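You operate a simulated robot arm through the tools that you are given. There is no shell and no other tool.

The job below is to be done with a simulated robot arm. You get a single attempt, and the scene is never put back.

Task
Put things in order on the top of the packing bench. At the end: the black post from the top of the packing bench stands on top of the black pulley; the pink small colour jar (marked "Mid pink") from the top of the packing bench stands on top of the purple-over-yellow wheel; the grey insert from the top of the packing bench stands where the grey eyelet block (marked "1.75") stood; the grey eyelet block from the top of the packing bench stands where the pink small colour jar stood; whatever was shut is shut again. Leave all else as you found it, and nothing knocked over.
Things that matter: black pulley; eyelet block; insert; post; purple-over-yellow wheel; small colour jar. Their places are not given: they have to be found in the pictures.

The check looks at the end state, three seconds after you hand in, the way a careful person would. Anything else that was tipped, shoved, dropped, spilled or broken makes it a failure.

Robot
A 6-joint arm with a two-finger gripper, fixed in place. Base frame: the origin is at the foot of the arm, x ahead of it, y to its left, z up; the work surface is at about z = 0. Readings come in mm, degrees, newtons and seconds.
With the tool pointing down near the work surface it reaches from about 240 to 620 mm from the base axis. Its first joint turns from -66.0 to 66.0 degrees. Payload 1.37 kg.
Tool frame: the origin (TCP) lies between the finger pads and is the grasp point; the fingertips stand 22 mm ahead of it; z points along the fingers, y is the line along which they close. The gripper opens to 92 mm; its body begins 65 mm behind the TCP.
Orientation is told as [roll, pitch, yaw] about the base's x, y, z axes, in that order, counted from this pose: with the fingers straight down and closing along the base's y, the tool's x points along the base's -x, its y along +y and its z along -z.

Tools
- The arm moves only by the tool apply_moves. Its arguments are lists of equal length, an entry for each row: "dp": the shift along the tool's x, y, z in mm, a list of three; "angular": the turn, a rotation vector about the tool's x, y, z in degrees, a list of three. In form: {"dp": [[x, y, z], ...], "angular": [[rx, ry, rz], ...]}. A call has 1 to 20 rows; each row shifts and turns the commanded pose from where the row before left it, along the tool's axes as they then stand. "hand" is the finger opening in mm, from 0 to 92, set as the call begins (left out, the last holds). Rows are played at 5 a second. More than 50 mm and 8.6 degrees between two rows, or a gripper value outside its range, and nothing of the call is played. A pose out of reach is approached as far as the arm can. The call stops where the force on the tool passes 40 N (or 10 N more than at its start, if that is more) or the arm is blocked; 0.2 s more then pass. The fingers move at their own pace (about 59.9 mm/s each) and stop on an object; they squeeze with about 26 N. The grip force told is the motor's: it shows also when the fingers shut on nothing. Time passes only in rows, and 0.2 s behind the last, so rows that do not move let the fingers close. The reply holds the time, the measured pose of the TCP, the force on the tool along the base axes, the opening and the grip force, in the units named above and with some noise, with the torque about the TCP (base axes, N m) and any sound that the robot's microphone picked up, and new pictures: "views" is both (left out), scene, wrist or none.
- Cameras (640 x 400 px; columns grow to the right, rows downward): "scene" is fixed at [30.6, -427.5, 594.8]; the picture's right is [0.78, -0.63, 0.00], its down [-0.39, -0.49, -0.78] and it looks along [0.49, 0.61, -0.63] (base axes); focal length 224 px, centre (320, 200). "wrist" rides on the gripper at [71, 19, -102] in the tool frame; the picture's right is [-0.26, 0.97, 0.00], its down [-0.75, -0.20, -0.63] and it looks along [-0.60, -0.16, 0.78] (tool axes); focal length 280 px, centre (320, 200).
- pixel_to_xyz(camera, pixels): there is no depth. For up to 12 entries [column, row, z] of the newest picture of that camera ("zoom" is the newest enlarged one), the place [x, y] in the base frame at which the ray of that pixel passes the height z, good to about 3 mm, but the place of the scene camera against the robot may be out by one fixed shift of up to 25 mm in any direction. No time passes.
- inspect(camera, box): a new picture of the part [left, top, right, bottom] of that camera's present view, enlarged. No time passes.
- job_done(): hands the job in; it is judged then, once.

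Unless the task says otherwise, let go and move clear before handing in.

The tools are called as name(argument=value, ...) on one line, values as JSON. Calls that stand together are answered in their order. apply_moves: Moves the arm, as the interface text tells. Its arguments: {"type":"object","properties":{"dp":{"type":"array","items":{"type":"array","items":{"type":"number"}}},"angular":{"type":"array","items":{"type":"array","items":{"type":"number"}}},"hand":{"type":"number"},"views":{"type":"string","enum":["both","scene","wrist","none"]}},"required":["dp","angular"]} The other tools are called the same way: pixel_to_xyz (camera, pixels) gives the place at which the rays of pixels pass given heights; inspect (camera, box) takes an enlarged picture of a part of a camera's view; job_done () hands the job in.

At the start:

```text
t: 0.0
eef_pos: [215.9, 255.0, 322.2]
tool_rot: [0.0, 0.0, 0.0]
ft_force: [0.1, 0.2, 0.2]
moment: [0.01, -0.01, -0.03]
opening: 92.3
gripper_force: 0.0
```

scene: 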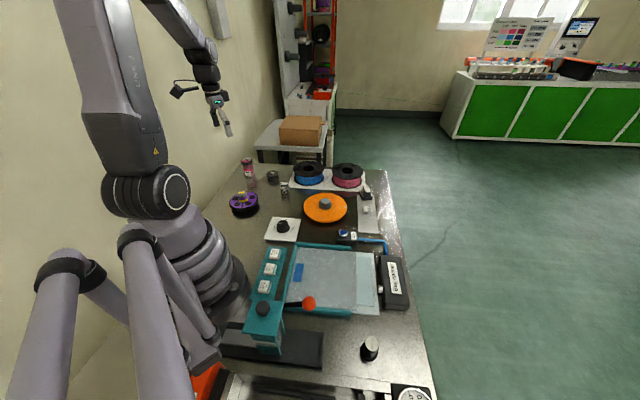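
wrist: 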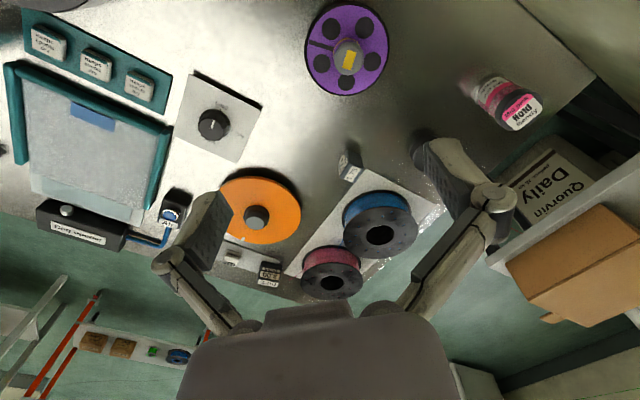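

The scene picture shows the bench with a purple wheel near (243,202), a pink jar near (248,170), small dark items near (272,177), (284,190), and a black-and-white cylinder at (370,346). I'll enlarge parts to identify each item.

inspect(camera="scene", box=[220, 140, 400, 252])

inspect(camera="scene", box=[220, 230, 440, 400])

inspect(camera="wrist", box=[200, 100, 600, 310])

inspect(camera="wrist", box=[0, 0, 280, 270])

```text
3.56 times, centred on (310, 196) of scene
```

zoom: 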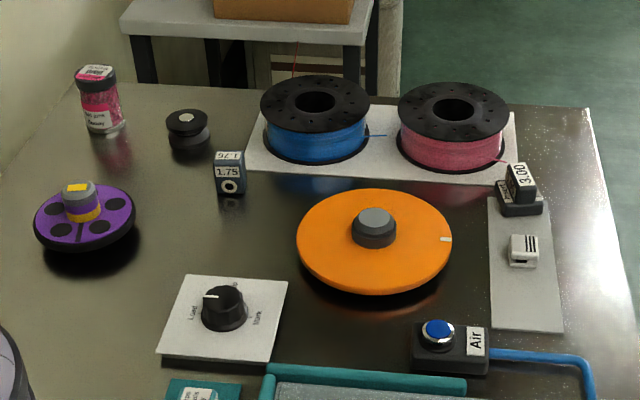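

```text
2.35 times, centred on (330, 315) of scene
```

zoom: 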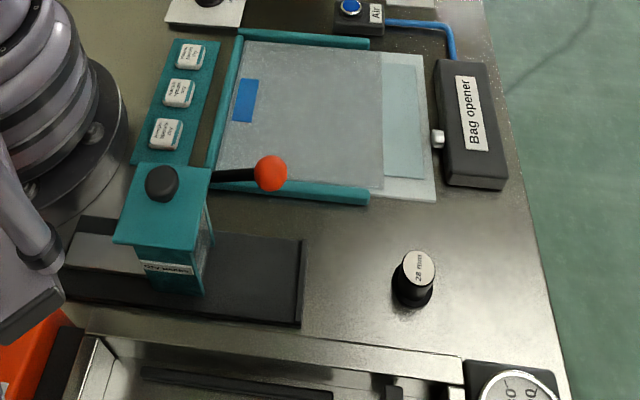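

```text
1.60 times, centred on (400, 205) of wrist
```

zoom: 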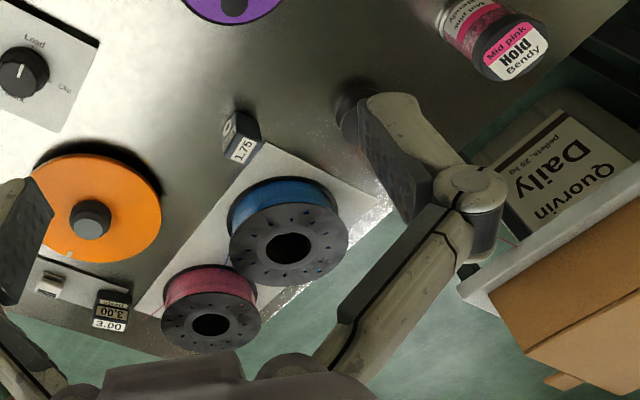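

```text
1.48 times, centred on (140, 135) of wrist
```

zoom: 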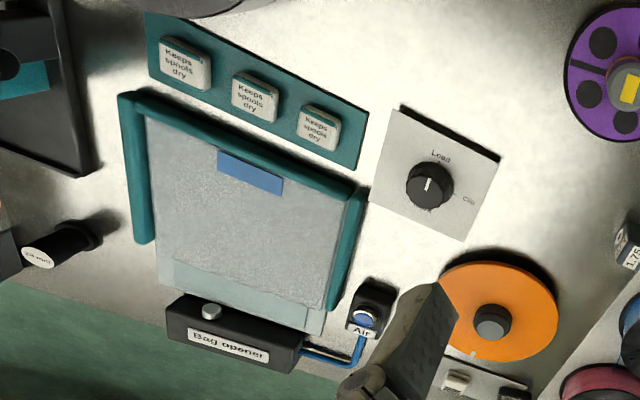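

The enlarged pictures show the "1.75" eyelet block, the Mid pink jar, a purple wheel, a black round item, a small white clip on a grey strip and a "28 mm" black post. I'll zoom in further on the candidates for the insert and pulley.

inspect(camera="scene", box=[225, 150, 305, 220])

inspect(camera="scene", box=[345, 180, 393, 222])

inspect(camera="wrist", box=[290, 0, 420, 110])

inspect(camera="wrist", box=[210, 230, 300, 300])

inspect(camera="scene", box=[200, 300, 440, 400])

inspect(camera="wrist", box=[310, 130, 460, 220])

```text
5.71 times, centred on (265, 185) of scene
```

zoom: 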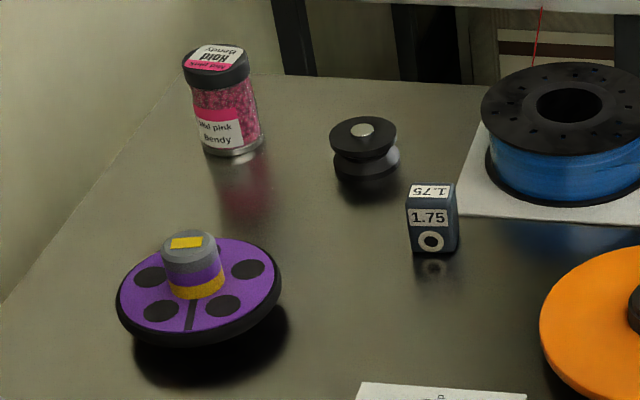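

```text
9.52 times, centred on (369, 201) of scene
```

zoom: 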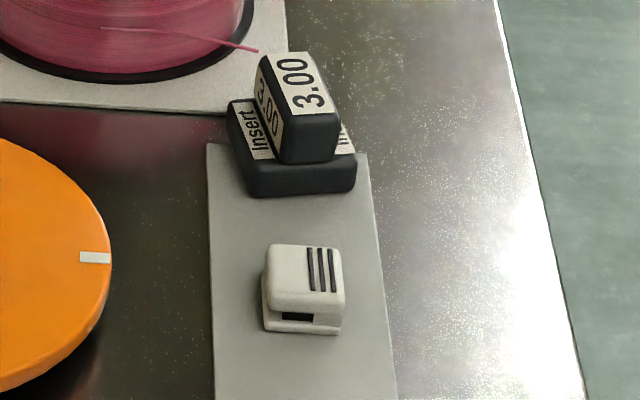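

```text
3.64 times, centred on (355, 55) of wrist
```

zoom: 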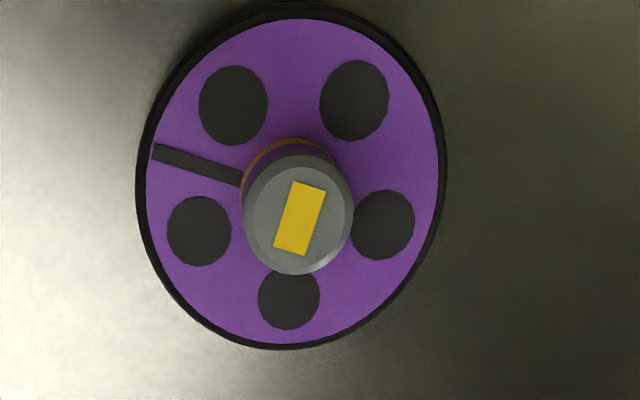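

```text
5.71 times, centred on (255, 265) of wrist
```

zoom: 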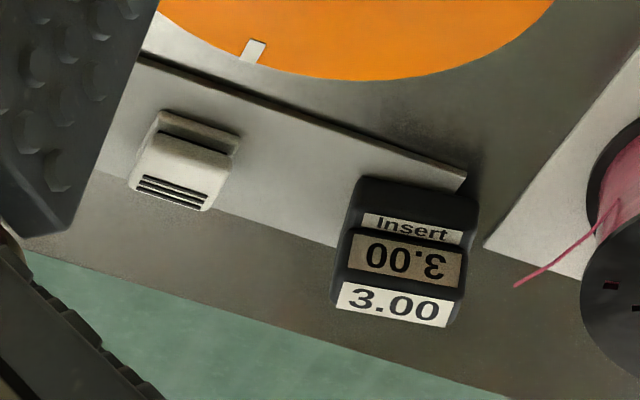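

```text
2.67 times, centred on (320, 350) of scene
```

zoom: 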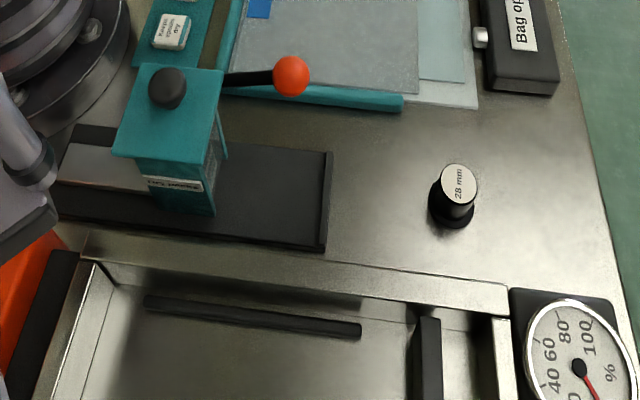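

```text
4.27 times, centred on (385, 175) of wrist
```

zoom: 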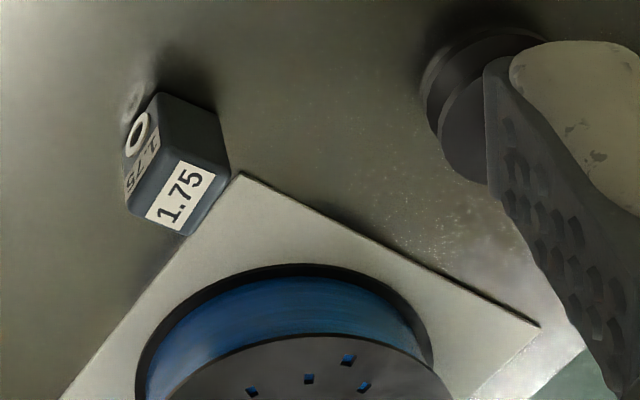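

The "Insert 3.00" piece sits at about (365,198), the "28 mm" post at (370,346), the pulley at (272,177) and the purple wheel with the banded hub at (243,202). I'll get rough positions from both cameras.

pixel_to_xyz(camera="scene", pixels=[[243, 205, 20], [250, 185, 0], [272, 182, 0], [284, 194, 0], [365, 200, 10], [366, 209, 5], [370, 355, 0], [325, 207, 15], [308, 182, 0], [345, 184, 0], [283, 228, 10], [388, 180, 0]])

pixel_to_xyz(camera="wrist", pixels=[[347, 56, 20], [485, 95, 0], [346, 165, 0], [268, 270, 10], [231, 256, 5], [90, 232, 0], [255, 215, 20], [210, 124, 10], [60, 243, 60]])

```text
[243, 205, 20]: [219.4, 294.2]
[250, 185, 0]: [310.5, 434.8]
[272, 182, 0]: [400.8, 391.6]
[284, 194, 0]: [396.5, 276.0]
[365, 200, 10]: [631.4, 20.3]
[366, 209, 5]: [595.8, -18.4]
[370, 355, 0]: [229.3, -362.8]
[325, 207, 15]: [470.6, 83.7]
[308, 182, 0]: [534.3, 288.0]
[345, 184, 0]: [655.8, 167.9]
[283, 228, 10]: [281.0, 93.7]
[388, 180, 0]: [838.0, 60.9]
```

```text
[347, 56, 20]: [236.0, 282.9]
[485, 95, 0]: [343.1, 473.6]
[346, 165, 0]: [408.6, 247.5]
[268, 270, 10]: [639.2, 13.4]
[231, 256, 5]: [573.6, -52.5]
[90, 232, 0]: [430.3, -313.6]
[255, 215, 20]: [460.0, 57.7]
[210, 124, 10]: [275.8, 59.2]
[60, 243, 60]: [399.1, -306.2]
```

Scene and wrist rays roughly agree on the purple wheel (~(225,288)), but the pulley is hidden behind a finger in the wrist view at (430,150). I'll slide along +y for a clearer view of the wheel, jar, pulley and eyelet block.

apply_moves(dp=[[10, 40, 0], [10, 40, 0], [0, 0, 0]], angular=[[0, 0, 0], [0, 0, 0], [0, 0, 0]], hand=92, views="both")

```text
t: 0.8
eef_pos: [196.3, 337.0, 320.9]
tool_rot: [0.0, 0.0, 0.0]
ft_force: [-0.3, -0.4, 0.2]
moment: [-0.04, 0.01, 0.03]
opening: 92.2
gripper_force: 0.1
```

scene: 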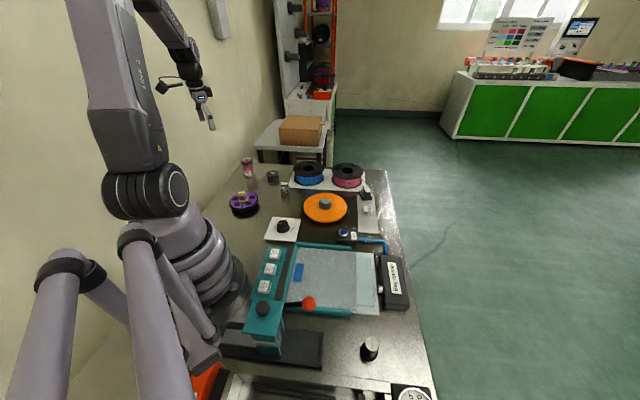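
wrist: 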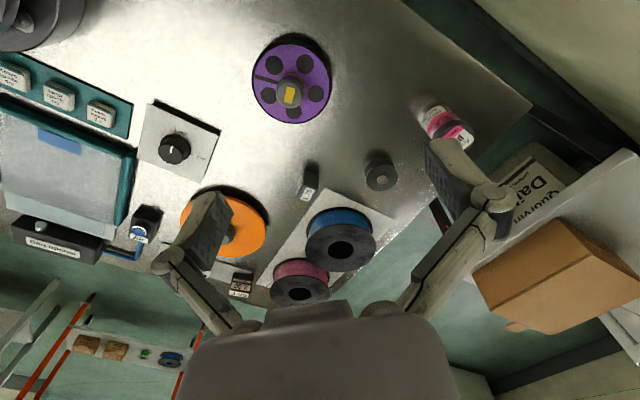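

Now the wheel (291,82), eyelet block (308,182), pulley (380,172) and jar (445,122) are all seen in the wrist view. I'll enlarge for accurate pixel locations.

inspect(camera="wrist", box=[360, 80, 488, 160])

inspect(camera="wrist", box=[280, 130, 408, 210])

inspect(camera="wrist", box=[230, 30, 358, 130])

```text
5.00 times, centred on (424, 120) of wrist
```

zoom: 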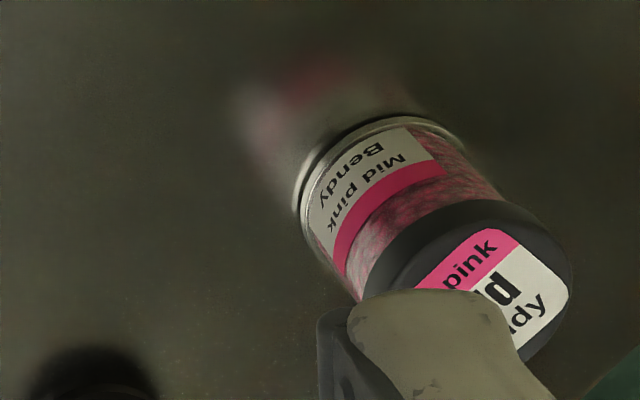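

```text
5.00 times, centred on (344, 170) of wrist
```

zoom: 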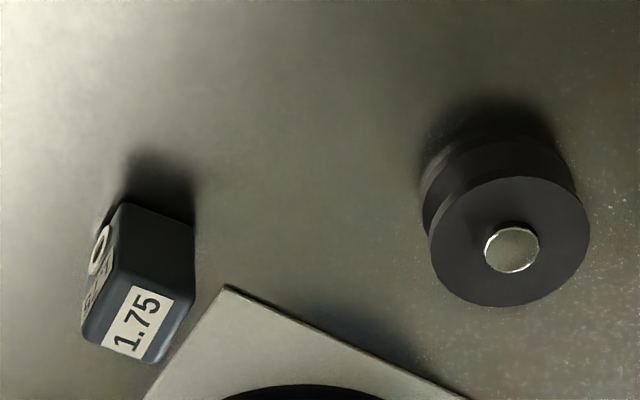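

```text
4.00 times, centred on (294, 80) of wrist
```

zoom: 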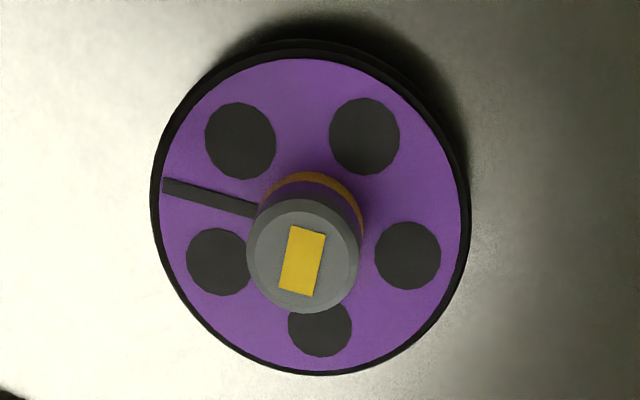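

I can see the block, the pulley and jar base; I'll zoom closer on the eyelet block and convert the pixel locations.

inspect(camera="wrist", box=[288, 158, 328, 208])

pixel_to_xyz(camera="wrist", pixels=[[436.2, 115.6, 0], [382, 178.4, 25], [382, 178.4, 35], [290.5, 92.5, 50], [290.5, 92.5, 40], [293, 72.5, 20], [262, 62, 0]])

pixel_to_xyz(camera="scene", pixels=[[249, 187, 0], [273, 172.8, 25], [273, 172.8, 35], [238, 192, 50], [238, 192, 40]])

```text
8.00 times, centred on (308, 183) of wrist
```

zoom: 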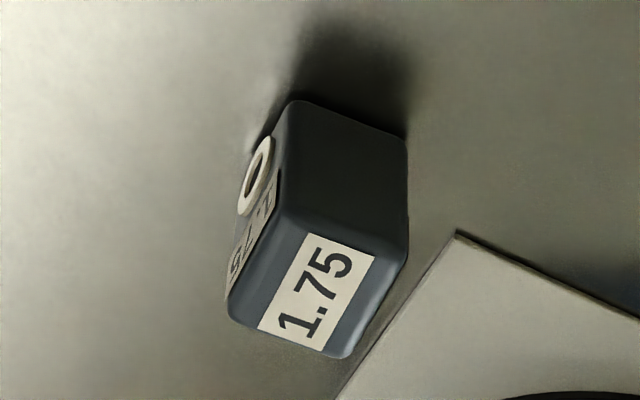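

```text
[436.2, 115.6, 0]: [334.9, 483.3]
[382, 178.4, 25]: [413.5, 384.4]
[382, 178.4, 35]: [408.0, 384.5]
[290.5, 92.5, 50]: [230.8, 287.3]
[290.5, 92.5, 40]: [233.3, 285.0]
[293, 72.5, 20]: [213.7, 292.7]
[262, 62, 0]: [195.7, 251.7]
```

```text
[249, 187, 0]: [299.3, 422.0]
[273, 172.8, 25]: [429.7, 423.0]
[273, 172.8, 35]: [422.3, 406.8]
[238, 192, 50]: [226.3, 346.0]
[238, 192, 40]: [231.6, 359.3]
```

I'll recheck with correct pixel conversions: jar base at scene (249.8,176.2), hub top (241.7,192.9), and the block's top at wrist (307.6,193.9), bottom at (307.6,180).

pixel_to_xyz(camera="scene", pixels=[[249.8, 176.2, 0], [272.5, 173.1, 30], [241.7, 192.9, 50], [241.7, 192.9, 40], [284.6, 193.8, 0], [257.7, 158, 80], [371, 201, 0], [282.5, 184.5, 35]])

pixel_to_xyz(camera="wrist", pixels=[[307.6, 193.9, 30], [307.6, 193.9, 40], [307.6, 180, 0], [318.6, 175.5, 0], [304.25, 171.1, 0], [318.6, 190.75, 35], [304.25, 184.9, 35], [293.5, 76, 10], [293.5, 76, 20]])

```text
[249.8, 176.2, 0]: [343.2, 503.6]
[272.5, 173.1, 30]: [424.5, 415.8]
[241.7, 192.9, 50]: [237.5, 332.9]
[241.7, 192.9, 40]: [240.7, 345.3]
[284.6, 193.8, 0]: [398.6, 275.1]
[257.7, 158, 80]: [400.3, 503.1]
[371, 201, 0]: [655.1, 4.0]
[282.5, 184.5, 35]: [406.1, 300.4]
```

```text
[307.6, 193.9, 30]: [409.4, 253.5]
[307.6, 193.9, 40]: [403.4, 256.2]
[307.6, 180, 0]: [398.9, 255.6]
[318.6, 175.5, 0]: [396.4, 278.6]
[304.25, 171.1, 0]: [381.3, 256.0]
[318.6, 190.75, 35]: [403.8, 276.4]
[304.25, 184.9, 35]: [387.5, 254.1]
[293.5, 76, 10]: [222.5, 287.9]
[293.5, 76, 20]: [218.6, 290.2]
```

The block stands near (400,256), jar near (335,483), pulley near (408,384), hub top near (227,290). I'll check the bench edge/wall near the jar and the disc centre before moving.

pixel_to_xyz(camera="wrist", pixels=[[470, 48, 0], [530, 105, 0], [400, 0, 0], [291.5, 83.5, 30], [291.5, 83.5, 40], [290.5, 92.5, 67], [434, 222, 0]])

pixel_to_xyz(camera="scene", pixels=[[209, 202.5, 0], [242, 163, 0], [243, 208, 30], [366.9, 200, 0], [366.9, 200, 10], [369.5, 354, 0]])

inspect(camera="wrist", box=[360, 0, 640, 175])

```text
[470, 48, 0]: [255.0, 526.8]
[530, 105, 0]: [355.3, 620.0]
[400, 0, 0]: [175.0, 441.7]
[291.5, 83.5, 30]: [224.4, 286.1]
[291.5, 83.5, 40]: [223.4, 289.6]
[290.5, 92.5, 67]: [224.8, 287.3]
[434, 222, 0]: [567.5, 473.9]
```

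```text
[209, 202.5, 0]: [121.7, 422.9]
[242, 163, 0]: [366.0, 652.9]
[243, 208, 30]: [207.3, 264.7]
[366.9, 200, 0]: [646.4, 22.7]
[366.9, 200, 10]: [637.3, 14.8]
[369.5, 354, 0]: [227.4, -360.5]
```

```text
2.29 times, centred on (500, 88) of wrist
```

zoom: 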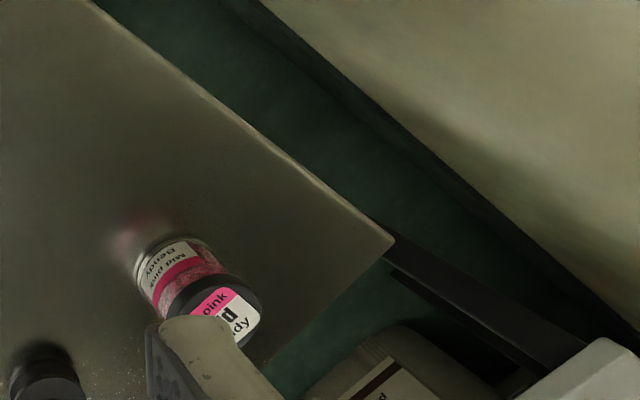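

The bench edge is well past the jar (≥50 mm) and the wall is further still. I'll move toward a viewing pose in front of and above the jar.

apply_moves(dp=[[-21, 20, 19], [-21, 20, 19], [-21, 20, 19], [-21, 20, 19], [0, 0, 0]], angular=[[0, 0, 0], [0, 0, 0], [0, 0, 0], [0, 0, 0], [0, 0, 0]], hand=92, views="both")

```text
t: 2.0
eef_pos: [280.3, 413.5, 246.4]
tool_rot: [0.1, 0.0, -0.1]
ft_force: [0.2, 0.8, 0.2]
moment: [0.03, 0.01, 0.0]
opening: 91.9
gripper_force: 0.1
```

scene: 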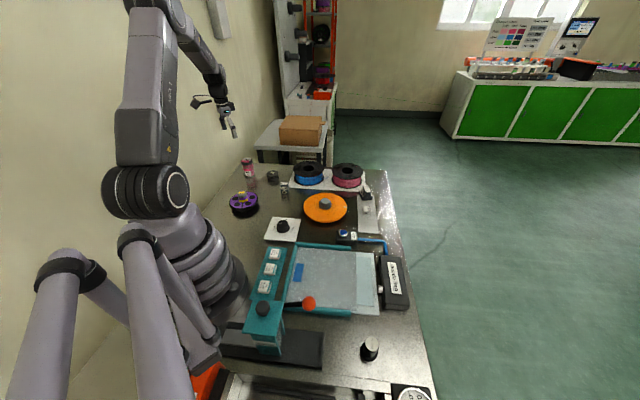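
wrist: 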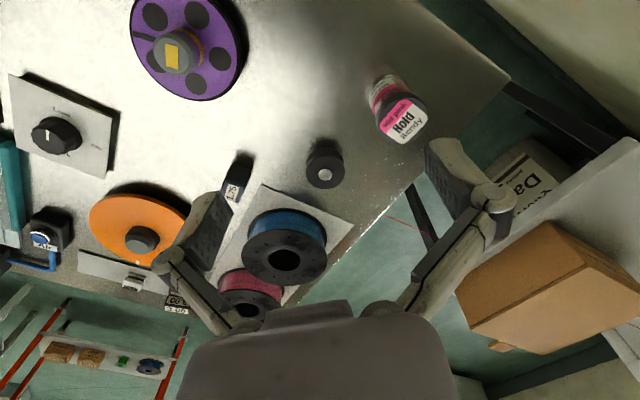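

inspect(camera="wrist", box=[350, 60, 446, 160])

inspect(camera="wrist", box=[290, 120, 360, 200])

```text
4.00 times, centred on (398, 110) of wrist
```

zoom: 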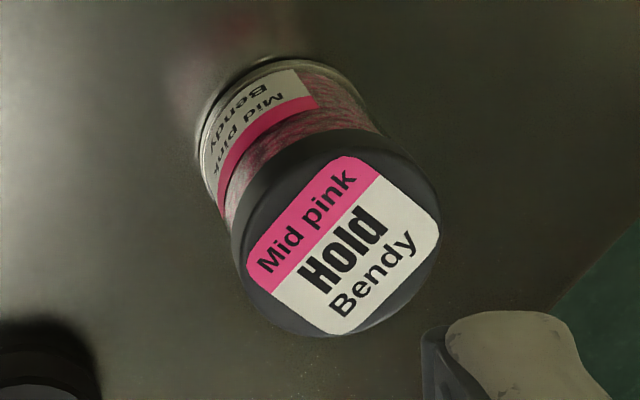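

```text
5.00 times, centred on (325, 160) of wrist
```

zoom: 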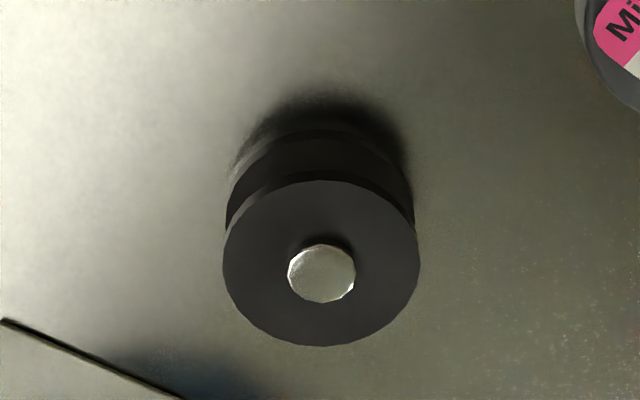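

The jar's lid centre is near wrist (402,119) and its base centre near (387,93); the pulley top disc is centred near (325,173). Converting those at candidate heights.

pixel_to_xyz(camera="wrist", pixels=[[387.5, 93.3, 0], [402.3, 119.3, 70], [402.3, 119.3, 85], [402.3, 119.3, 100], [325.2, 172.6, 30], [325.2, 172.6, 40], [325, 162.6, 0]])

```text
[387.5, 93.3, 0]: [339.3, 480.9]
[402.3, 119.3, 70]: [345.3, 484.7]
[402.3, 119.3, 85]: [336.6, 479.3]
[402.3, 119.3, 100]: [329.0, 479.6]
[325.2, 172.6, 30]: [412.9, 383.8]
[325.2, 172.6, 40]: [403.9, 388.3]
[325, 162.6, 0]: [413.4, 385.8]
```

The jar centre comes out at about (337,481), roughly 83 mm tall. I'll move right above it and check before descending.

apply_moves(dp=[[-14.2, 16.9, 24.1], [-14.2, 16.9, 24.1], [-14.2, 16.9, 24.1], [-14.2, 16.9, 24.1], [0, 0, 0]], angular=[[0, 0, 0], [0, 0, 0], [0, 0, 0], [0, 0, 0], [0, 0, 0]], hand=92, views="both")

```text
t: 3.2
eef_pos: [339.7, 481.5, 149.4]
tool_rot: [0.0, -0.1, 0.0]
ft_force: [0.3, -0.2, -0.7]
moment: [-0.02, -0.02, 0.0]
opening: 92.0
gripper_force: 0.1
```

scene: 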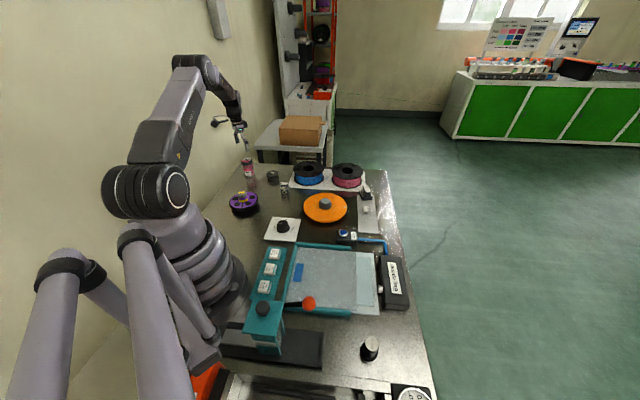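
wrist: 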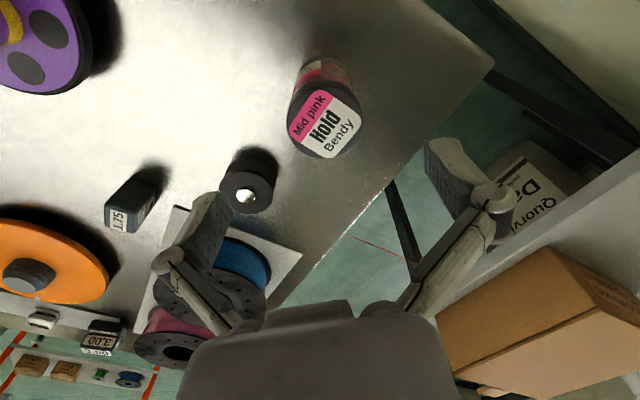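

The lid's centre appears at about (325,121), nearly under the TCP. Let me measure precisely.

inspect(camera="wrist", box=[270, 40, 390, 170])

pixel_to_xyz(camera="wrist", pixels=[[325, 121, 83], [325, 121, 80], [325, 121, 86], [320, 80, 0], [248, 185, 30], [252, 170, 0]])

```text
3.08 times, centred on (330, 105) of wrist
```

zoom: 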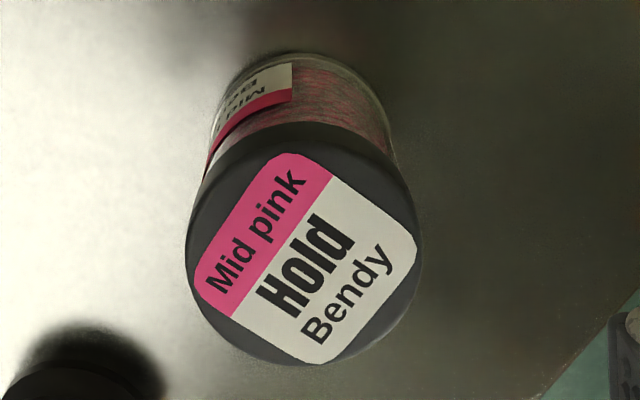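

```text
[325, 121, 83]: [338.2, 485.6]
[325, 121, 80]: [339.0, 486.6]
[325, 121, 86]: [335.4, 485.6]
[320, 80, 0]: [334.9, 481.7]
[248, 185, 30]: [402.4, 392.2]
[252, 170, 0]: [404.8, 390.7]
```

Jar centre is about (338,484.5). I'll shift by 3 mm and descend to about z=48 with the fingers open.

apply_moves(dp=[[1.5, 3, 20], [0, 0, 25], [0, 0, 25], [0, 0, 20], [0, 0, 10], [0, 0, 0]], angular=[[0, 0, 0], [0, 0, 0], [0, 0, 0], [0, 0, 0], [0, 0, 0], [0, 0, 0]], hand=92, views="both")

```text
t: 4.6
eef_pos: [335.5, 485.0, 48.8]
tool_rot: [0.1, 0.0, 0.0]
ft_force: [-0.5, -0.3, -0.3]
moment: [0.0, -0.02, -0.02]
opening: 91.8
gripper_force: 0.0
```

scene: 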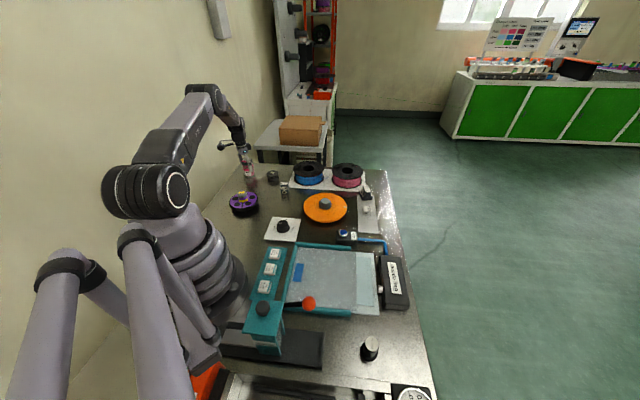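
wrist: 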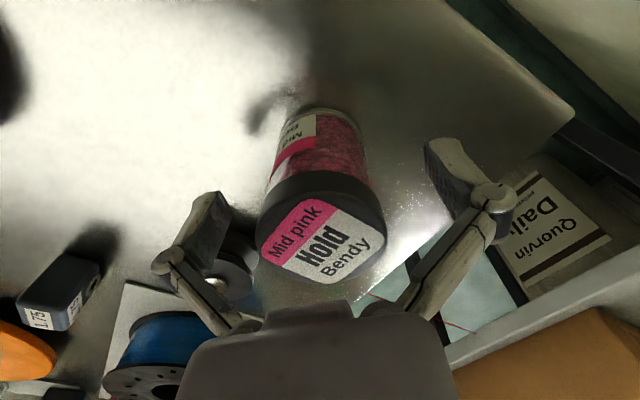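

The jar sits between the fingers, lid centre column ~322. I'll close the fingers on it and wait.

apply_moves(dp=[[0, 0, 2], [0, 0, 0], [0, 0, 0], [0, 0, 0], [0, 0, 0]], angular=[[0, 0, 0], [0, 0, 0], [0, 0, 0], [0, 0, 0], [0, 0, 0]], hand=30, views="wrist")

```text
t: 5.8
eef_pos: [336.1, 486.4, 47.8]
tool_rot: [0.0, -0.1, 0.0]
ft_force: [-0.2, -2.0, 5.9]
moment: [-0.09, -0.01, 0.01]
opening: 49.6
gripper_force: 26.2
```

wrist: 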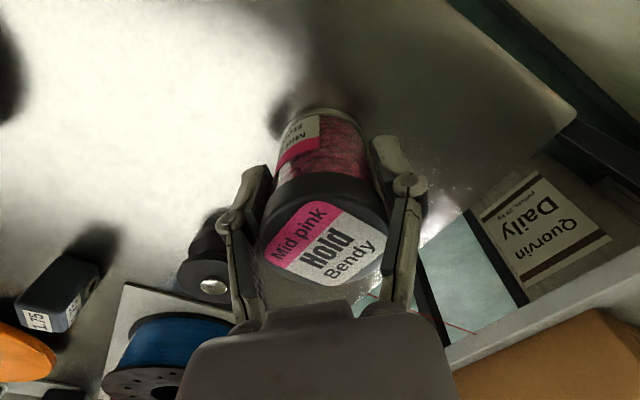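

The fingers stopped at 49.6 mm, so the jar is gripped. I'll lift it and check the load.

apply_moves(dp=[[0, 0, -5], [0, 0, -15], [0, 0, -30], [0, 0, -40], [0, 0, -40], [0, 0, -20], [0, 0, 0]], angular=[[0, 0, 0], [0, 0, 0], [0, 0, 0], [0, 0, 0], [0, 0, 0], [0, 0, 0], [0, 0, 0]], hand=30, views="both")

```text
t: 7.4
eef_pos: [334.9, 482.7, 198.6]
tool_rot: [0.0, 0.0, 0.1]
ft_force: [-0.2, 0.3, -1.4]
moment: [0.0, -0.03, -0.04]
opening: 49.9
gripper_force: 26.2
```

scene: 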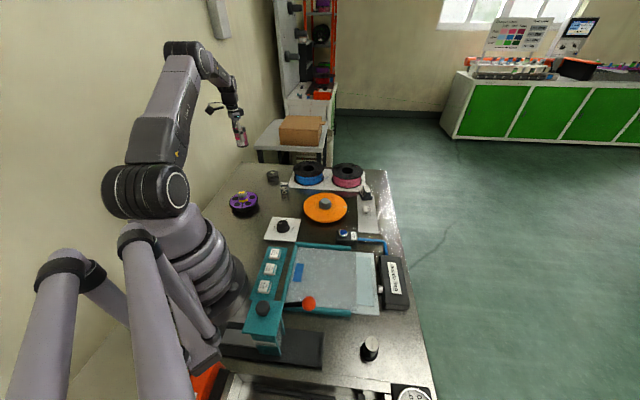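
wrist: 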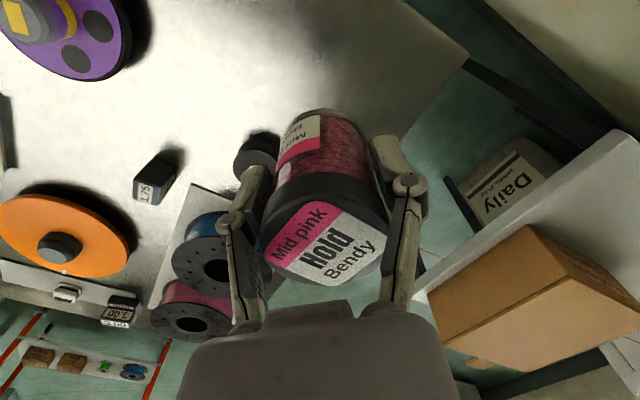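

The jar is up (force change ≈1.4 N). I'll carry it to a spot beside the wheel where the hub is still visible to the wrist camera.

apply_moves(dp=[[30, -26, 0], [30, -26, 0], [30, -26, 0], [30, -26, 0], [0, 0, 0], [0, 0, 0]], angular=[[0, 0, 0], [0, 0, 0], [0, 0, 0], [0, 0, 0], [0, 0, 0], [0, 0, 0]], hand=30, views="both")

```text
t: 8.8
eef_pos: [212.3, 378.0, 199.5]
tool_rot: [0.0, 0.0, 0.0]
ft_force: [0.3, -0.3, -1.8]
moment: [0.03, 0.03, -0.03]
opening: 49.9
gripper_force: 26.0
```

scene: 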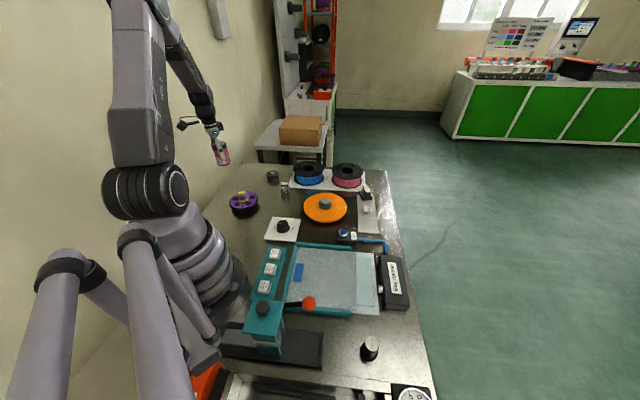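
wrist: 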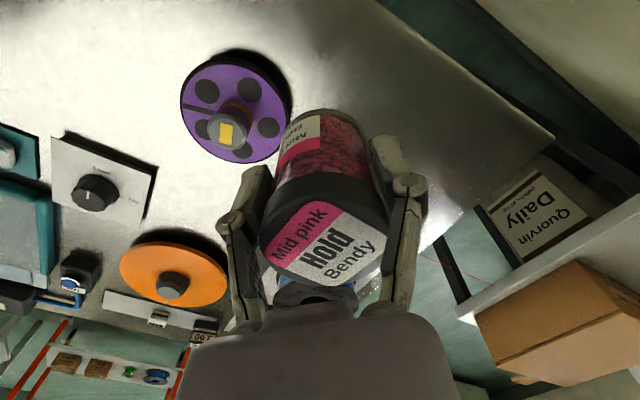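

inspect(camera="wrist", box=[170, 40, 330, 180])

inspect(camera="scene", box=[222, 182, 264, 222])

```text
2.86 times, centred on (250, 110) of wrist
```

zoom: 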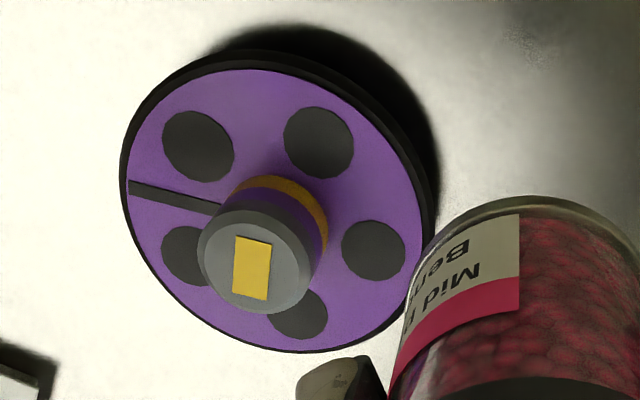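

```text
10.00 times, centred on (243, 202) of scene
```

zoom: 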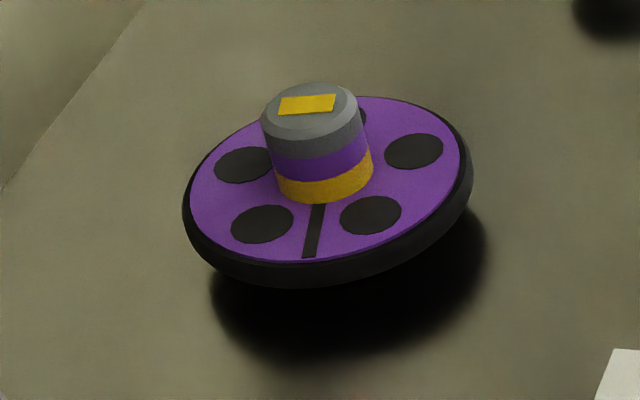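

The hub top disc is centred near wrist (227.3,132.4) and the disc near (234.3,113.5). I'll convert them at several heights and triangulate against earlier views.

pixel_to_xyz(camera="wrist", pixels=[[227.3, 132.4, 50], [227.3, 132.4, 60], [227.3, 132.4, 70], [227.3, 132.4, 80], [234.3, 113.5, 20], [234.3, 113.5, 30], [234.3, 113.5, 40]])

pixel_to_xyz(camera="scene", pixels=[[241.8, 192.4, 60], [241.8, 192.4, 70], [243.5, 200, 20], [243.5, 200, 30], [243.5, 200, 40], [273, 182, 0], [284.6, 193.8, 0]])

```text
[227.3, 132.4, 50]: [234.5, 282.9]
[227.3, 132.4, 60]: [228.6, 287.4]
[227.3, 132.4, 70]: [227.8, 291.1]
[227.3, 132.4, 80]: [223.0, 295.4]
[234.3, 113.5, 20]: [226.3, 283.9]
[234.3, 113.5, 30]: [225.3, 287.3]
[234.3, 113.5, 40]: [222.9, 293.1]
```

```text
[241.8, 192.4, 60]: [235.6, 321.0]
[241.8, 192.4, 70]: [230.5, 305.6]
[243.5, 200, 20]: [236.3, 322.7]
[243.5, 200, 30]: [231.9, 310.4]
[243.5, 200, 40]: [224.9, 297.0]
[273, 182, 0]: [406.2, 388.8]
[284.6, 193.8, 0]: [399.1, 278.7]
```

Estimates converge on the hub at about (226.5,288.5), top z≈62. I'll carry the jar over it and lower to leave about 15 mm of clearance, then check.

apply_moves(dp=[[-3.3, -31, 0], [-3.3, -31, 0], [-3.4, -30, 0], [0, 0, 30], [0, 0, 30], [0, 0, 10], [0, 0, 0], [0, 0, 0]], angular=[[0, 0, 0], [0, 0, 0], [0, 0, 0], [0, 0, 0], [0, 0, 0], [0, 0, 0], [0, 0, 0], [0, 0, 0]], hand=30, views="both")

```text
t: 10.6
eef_pos: [225.6, 288.3, 127.9]
tool_rot: [0.1, 0.0, 0.0]
ft_force: [0.0, -1.1, -1.8]
moment: [0.0, 0.01, 0.0]
opening: 49.8
gripper_force: 25.9
```

scene: 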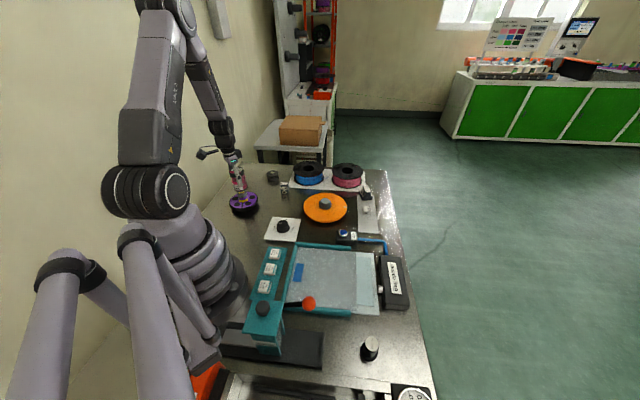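
wrist: 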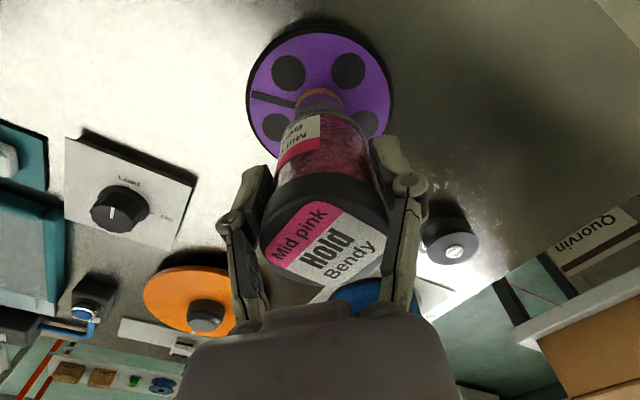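

inspect(camera="scene", box=[218, 160, 268, 220])

inspect(camera="wrist", box=[240, 20, 400, 160])

```text
6.67 times, centred on (243, 190) of scene
```

zoom: 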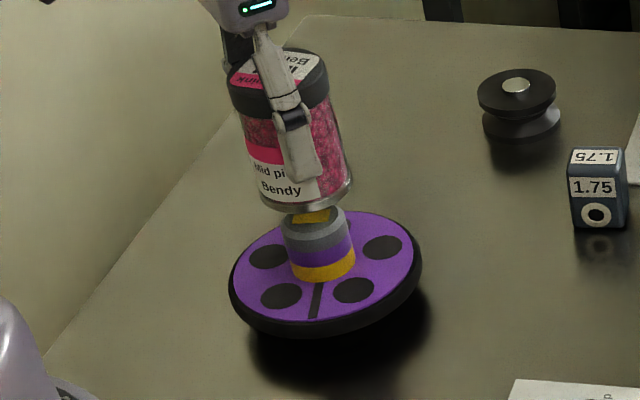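

```text
2.86 times, centred on (320, 90) of wrist
```

zoom: 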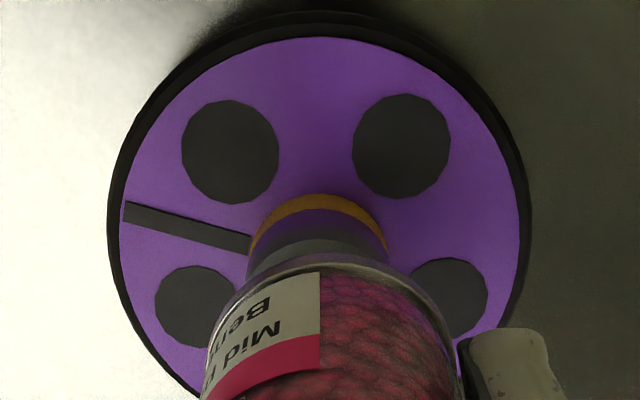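

The jar hangs just over the hub. I'll take tighter zooms to check its alignment and whether it is tilted.

inspect(camera="scene", box=[228, 165, 258, 208])

inspect(camera="wrist", box=[260, 90, 400, 190])

inspect(camera="wrist", box=[230, 140, 430, 300])

```text
9.30 times, centred on (243, 186) of scene
```

zoom: 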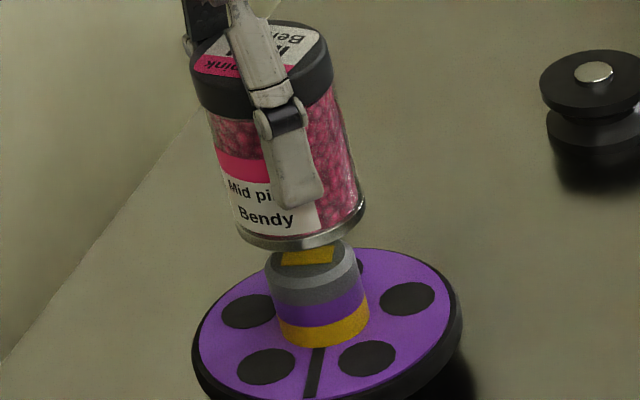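

```text
4.00 times, centred on (330, 140) of wrist
```

zoom: 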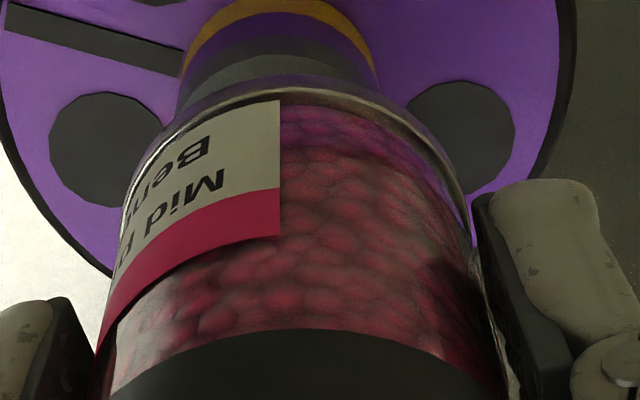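

```text
2.50 times, centred on (330, 220) of wrist
```

zoom: 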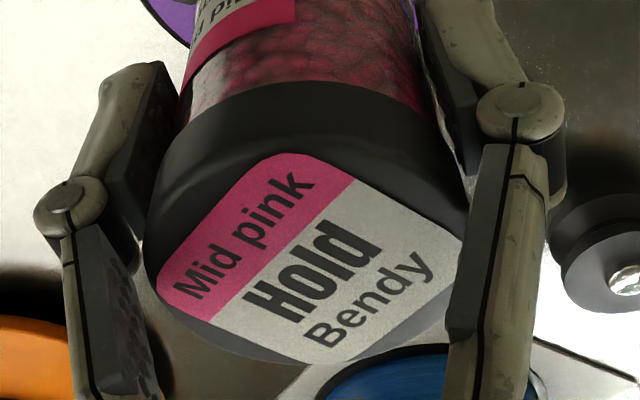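

Scene and wrist zooms suggest the jar is about 3 mm too far in +x and +y relative to the hub, and upright. I'll correct by (−3,−2.5) and lower 10 mm.

apply_moves(dp=[[3, -2.5, 0], [0, 0, 5], [0, 0, 4], [0, 0, 0]], angular=[[0, 0, 0], [0, 0, 0], [0, 0, 0], [0, 0, 0]], hand=30, views="both")

inspect(camera="scene", box=[228, 165, 258, 208])

inspect(camera="wrist", box=[240, 20, 400, 160])

```text
t: 11.6
eef_pos: [221.9, 286.2, 118.6]
tool_rot: [0.0, 0.0, 0.0]
ft_force: [-1.3, 0.0, -2.4]
moment: [-0.02, 0.02, 0.02]
opening: 49.5
gripper_force: 26.0
```

scene: 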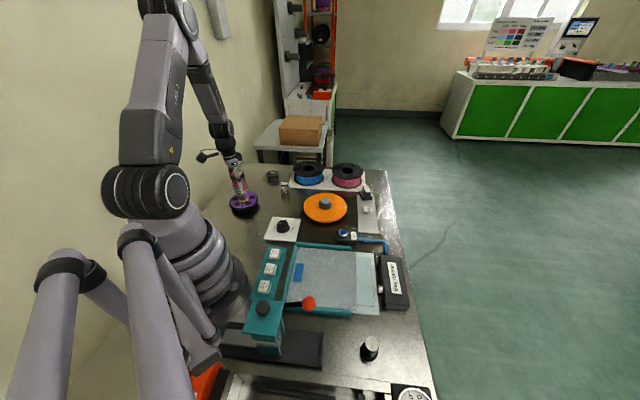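
wrist: 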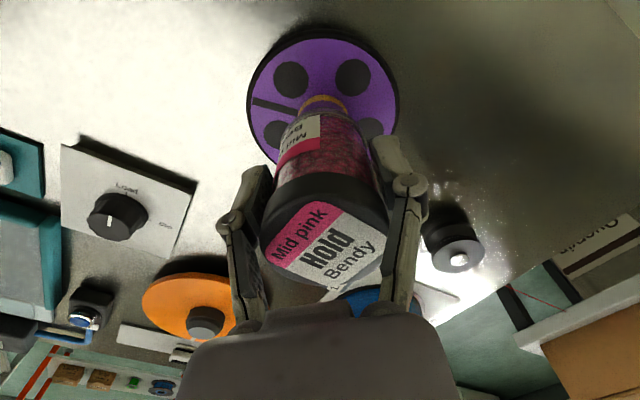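

```text
9.30 times, centred on (243, 186) of scene
```

zoom: 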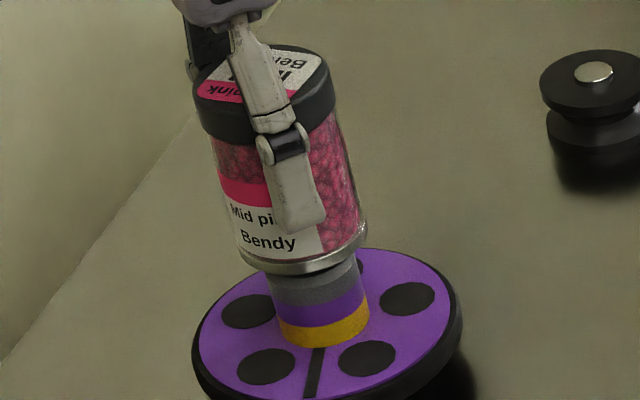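

```text
2.86 times, centred on (320, 90) of wrist
```

zoom: 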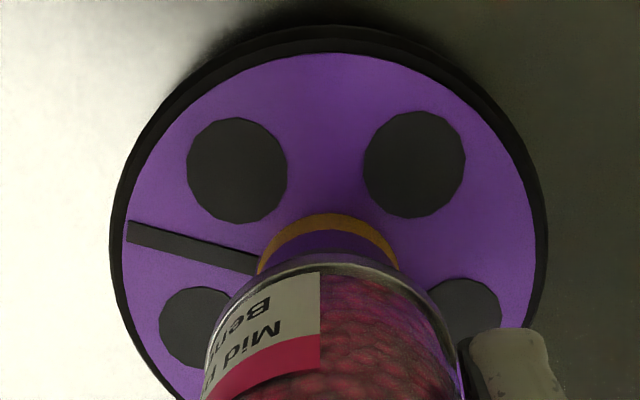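

Alignment now looks good: jar base and hub ring centres coincide within ~2 mm in both views. I'll lower gently and watch the force.

apply_moves(dp=[[0, 0, 2], [0, 0, 2], [0, 0, 0]], angular=[[0, 0, 0], [0, 0, 0], [0, 0, 0]], hand=30, views="scene")

inspect(camera="scene", box=[228, 165, 258, 208])

```text
t: 12.4
eef_pos: [222.0, 286.4, 113.8]
tool_rot: [0.0, 0.0, 0.1]
ft_force: [0.2, 0.2, -2.0]
moment: [0.01, -0.01, -0.01]
opening: 50.0
gripper_force: 26.3
```

scene: 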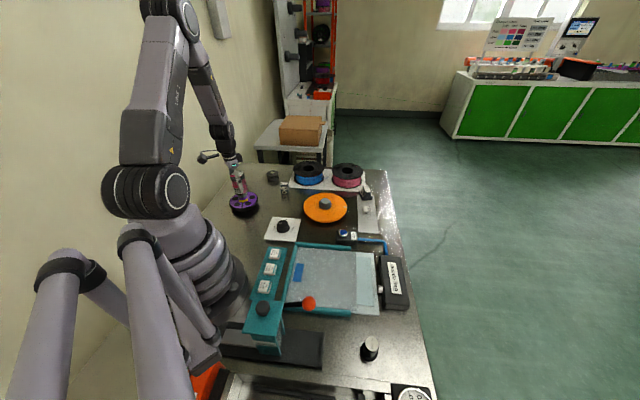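

```text
9.30 times, centred on (243, 186) of scene
```

zoom: 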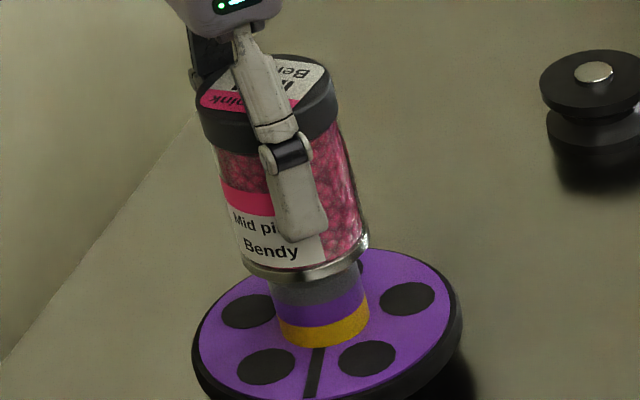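

No contact yet (force still ≈ −2 N). I'll lower in 1 mm steps.

apply_moves(dp=[[0, 0, 1], [0, 0, 1], [0, 0, 0]], angular=[[0, 0, 0], [0, 0, 0], [0, 0, 0]], hand=30, views="none")

```text
t: 13.2
eef_pos: [222.8, 286.5, 112.4]
tool_rot: [0.1, 0.1, 0.1]
ft_force: [0.2, 0.9, -1.4]
moment: [-0.01, -0.02, -0.01]
opening: 49.6
gripper_force: 25.7
```

apply_moves(dp=[[0, 0, 1], [0, 0, 1], [0, 0, 0]], angular=[[0, 0, 0], [0, 0, 0], [0, 0, 0]], hand=30, views="none")

```text
t: 14.0
eef_pos: [223.9, 287.7, 110.3]
tool_rot: [0.1, 0.1, 0.1]
ft_force: [-1.0, -0.8, 5.6]
moment: [0.01, 0.04, -0.01]
opening: 49.6
gripper_force: 26.0
```

Contact: the force rose to +5.6 N at z≈110. I'll take a look at the alignment before releasing.

apply_moves(dp=[[0, 0, 0]], angular=[[0, 0, 0]], hand=30, views="both")

inspect(camera="scene", box=[228, 165, 258, 208])

inspect(camera="wrist", box=[240, 20, 400, 160])

```text
t: 14.4
eef_pos: [223.4, 286.3, 111.6]
tool_rot: [0.1, 0.0, 0.0]
ft_force: [-1.7, 0.3, 7.7]
moment: [-0.05, 0.03, 0.01]
opening: 49.8
gripper_force: 26.2
```

scene: 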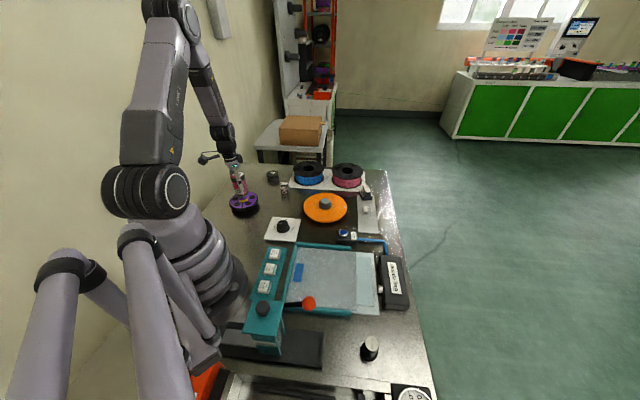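
wrist: 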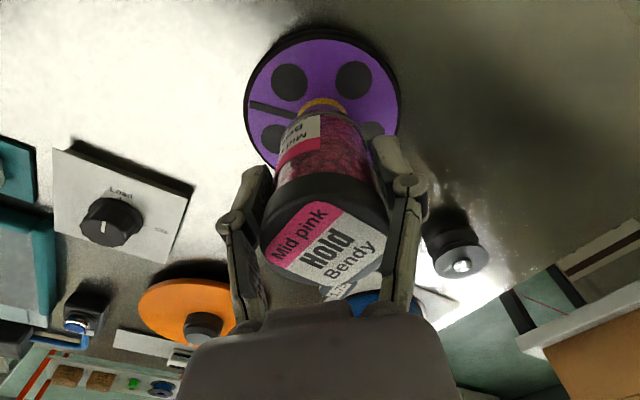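

```text
9.30 times, centred on (243, 186) of scene
```

zoom: 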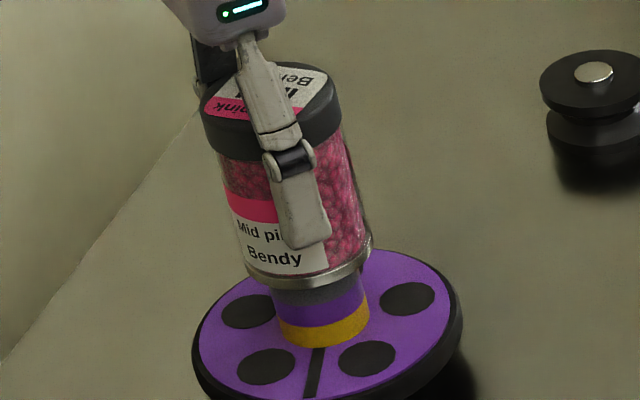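

```text
2.86 times, centred on (320, 90) of wrist
```

zoom: 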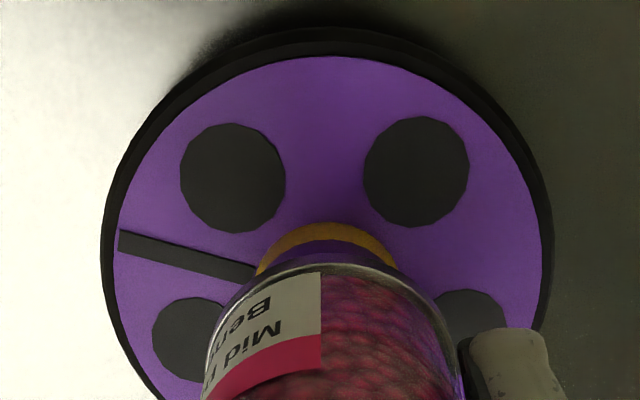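

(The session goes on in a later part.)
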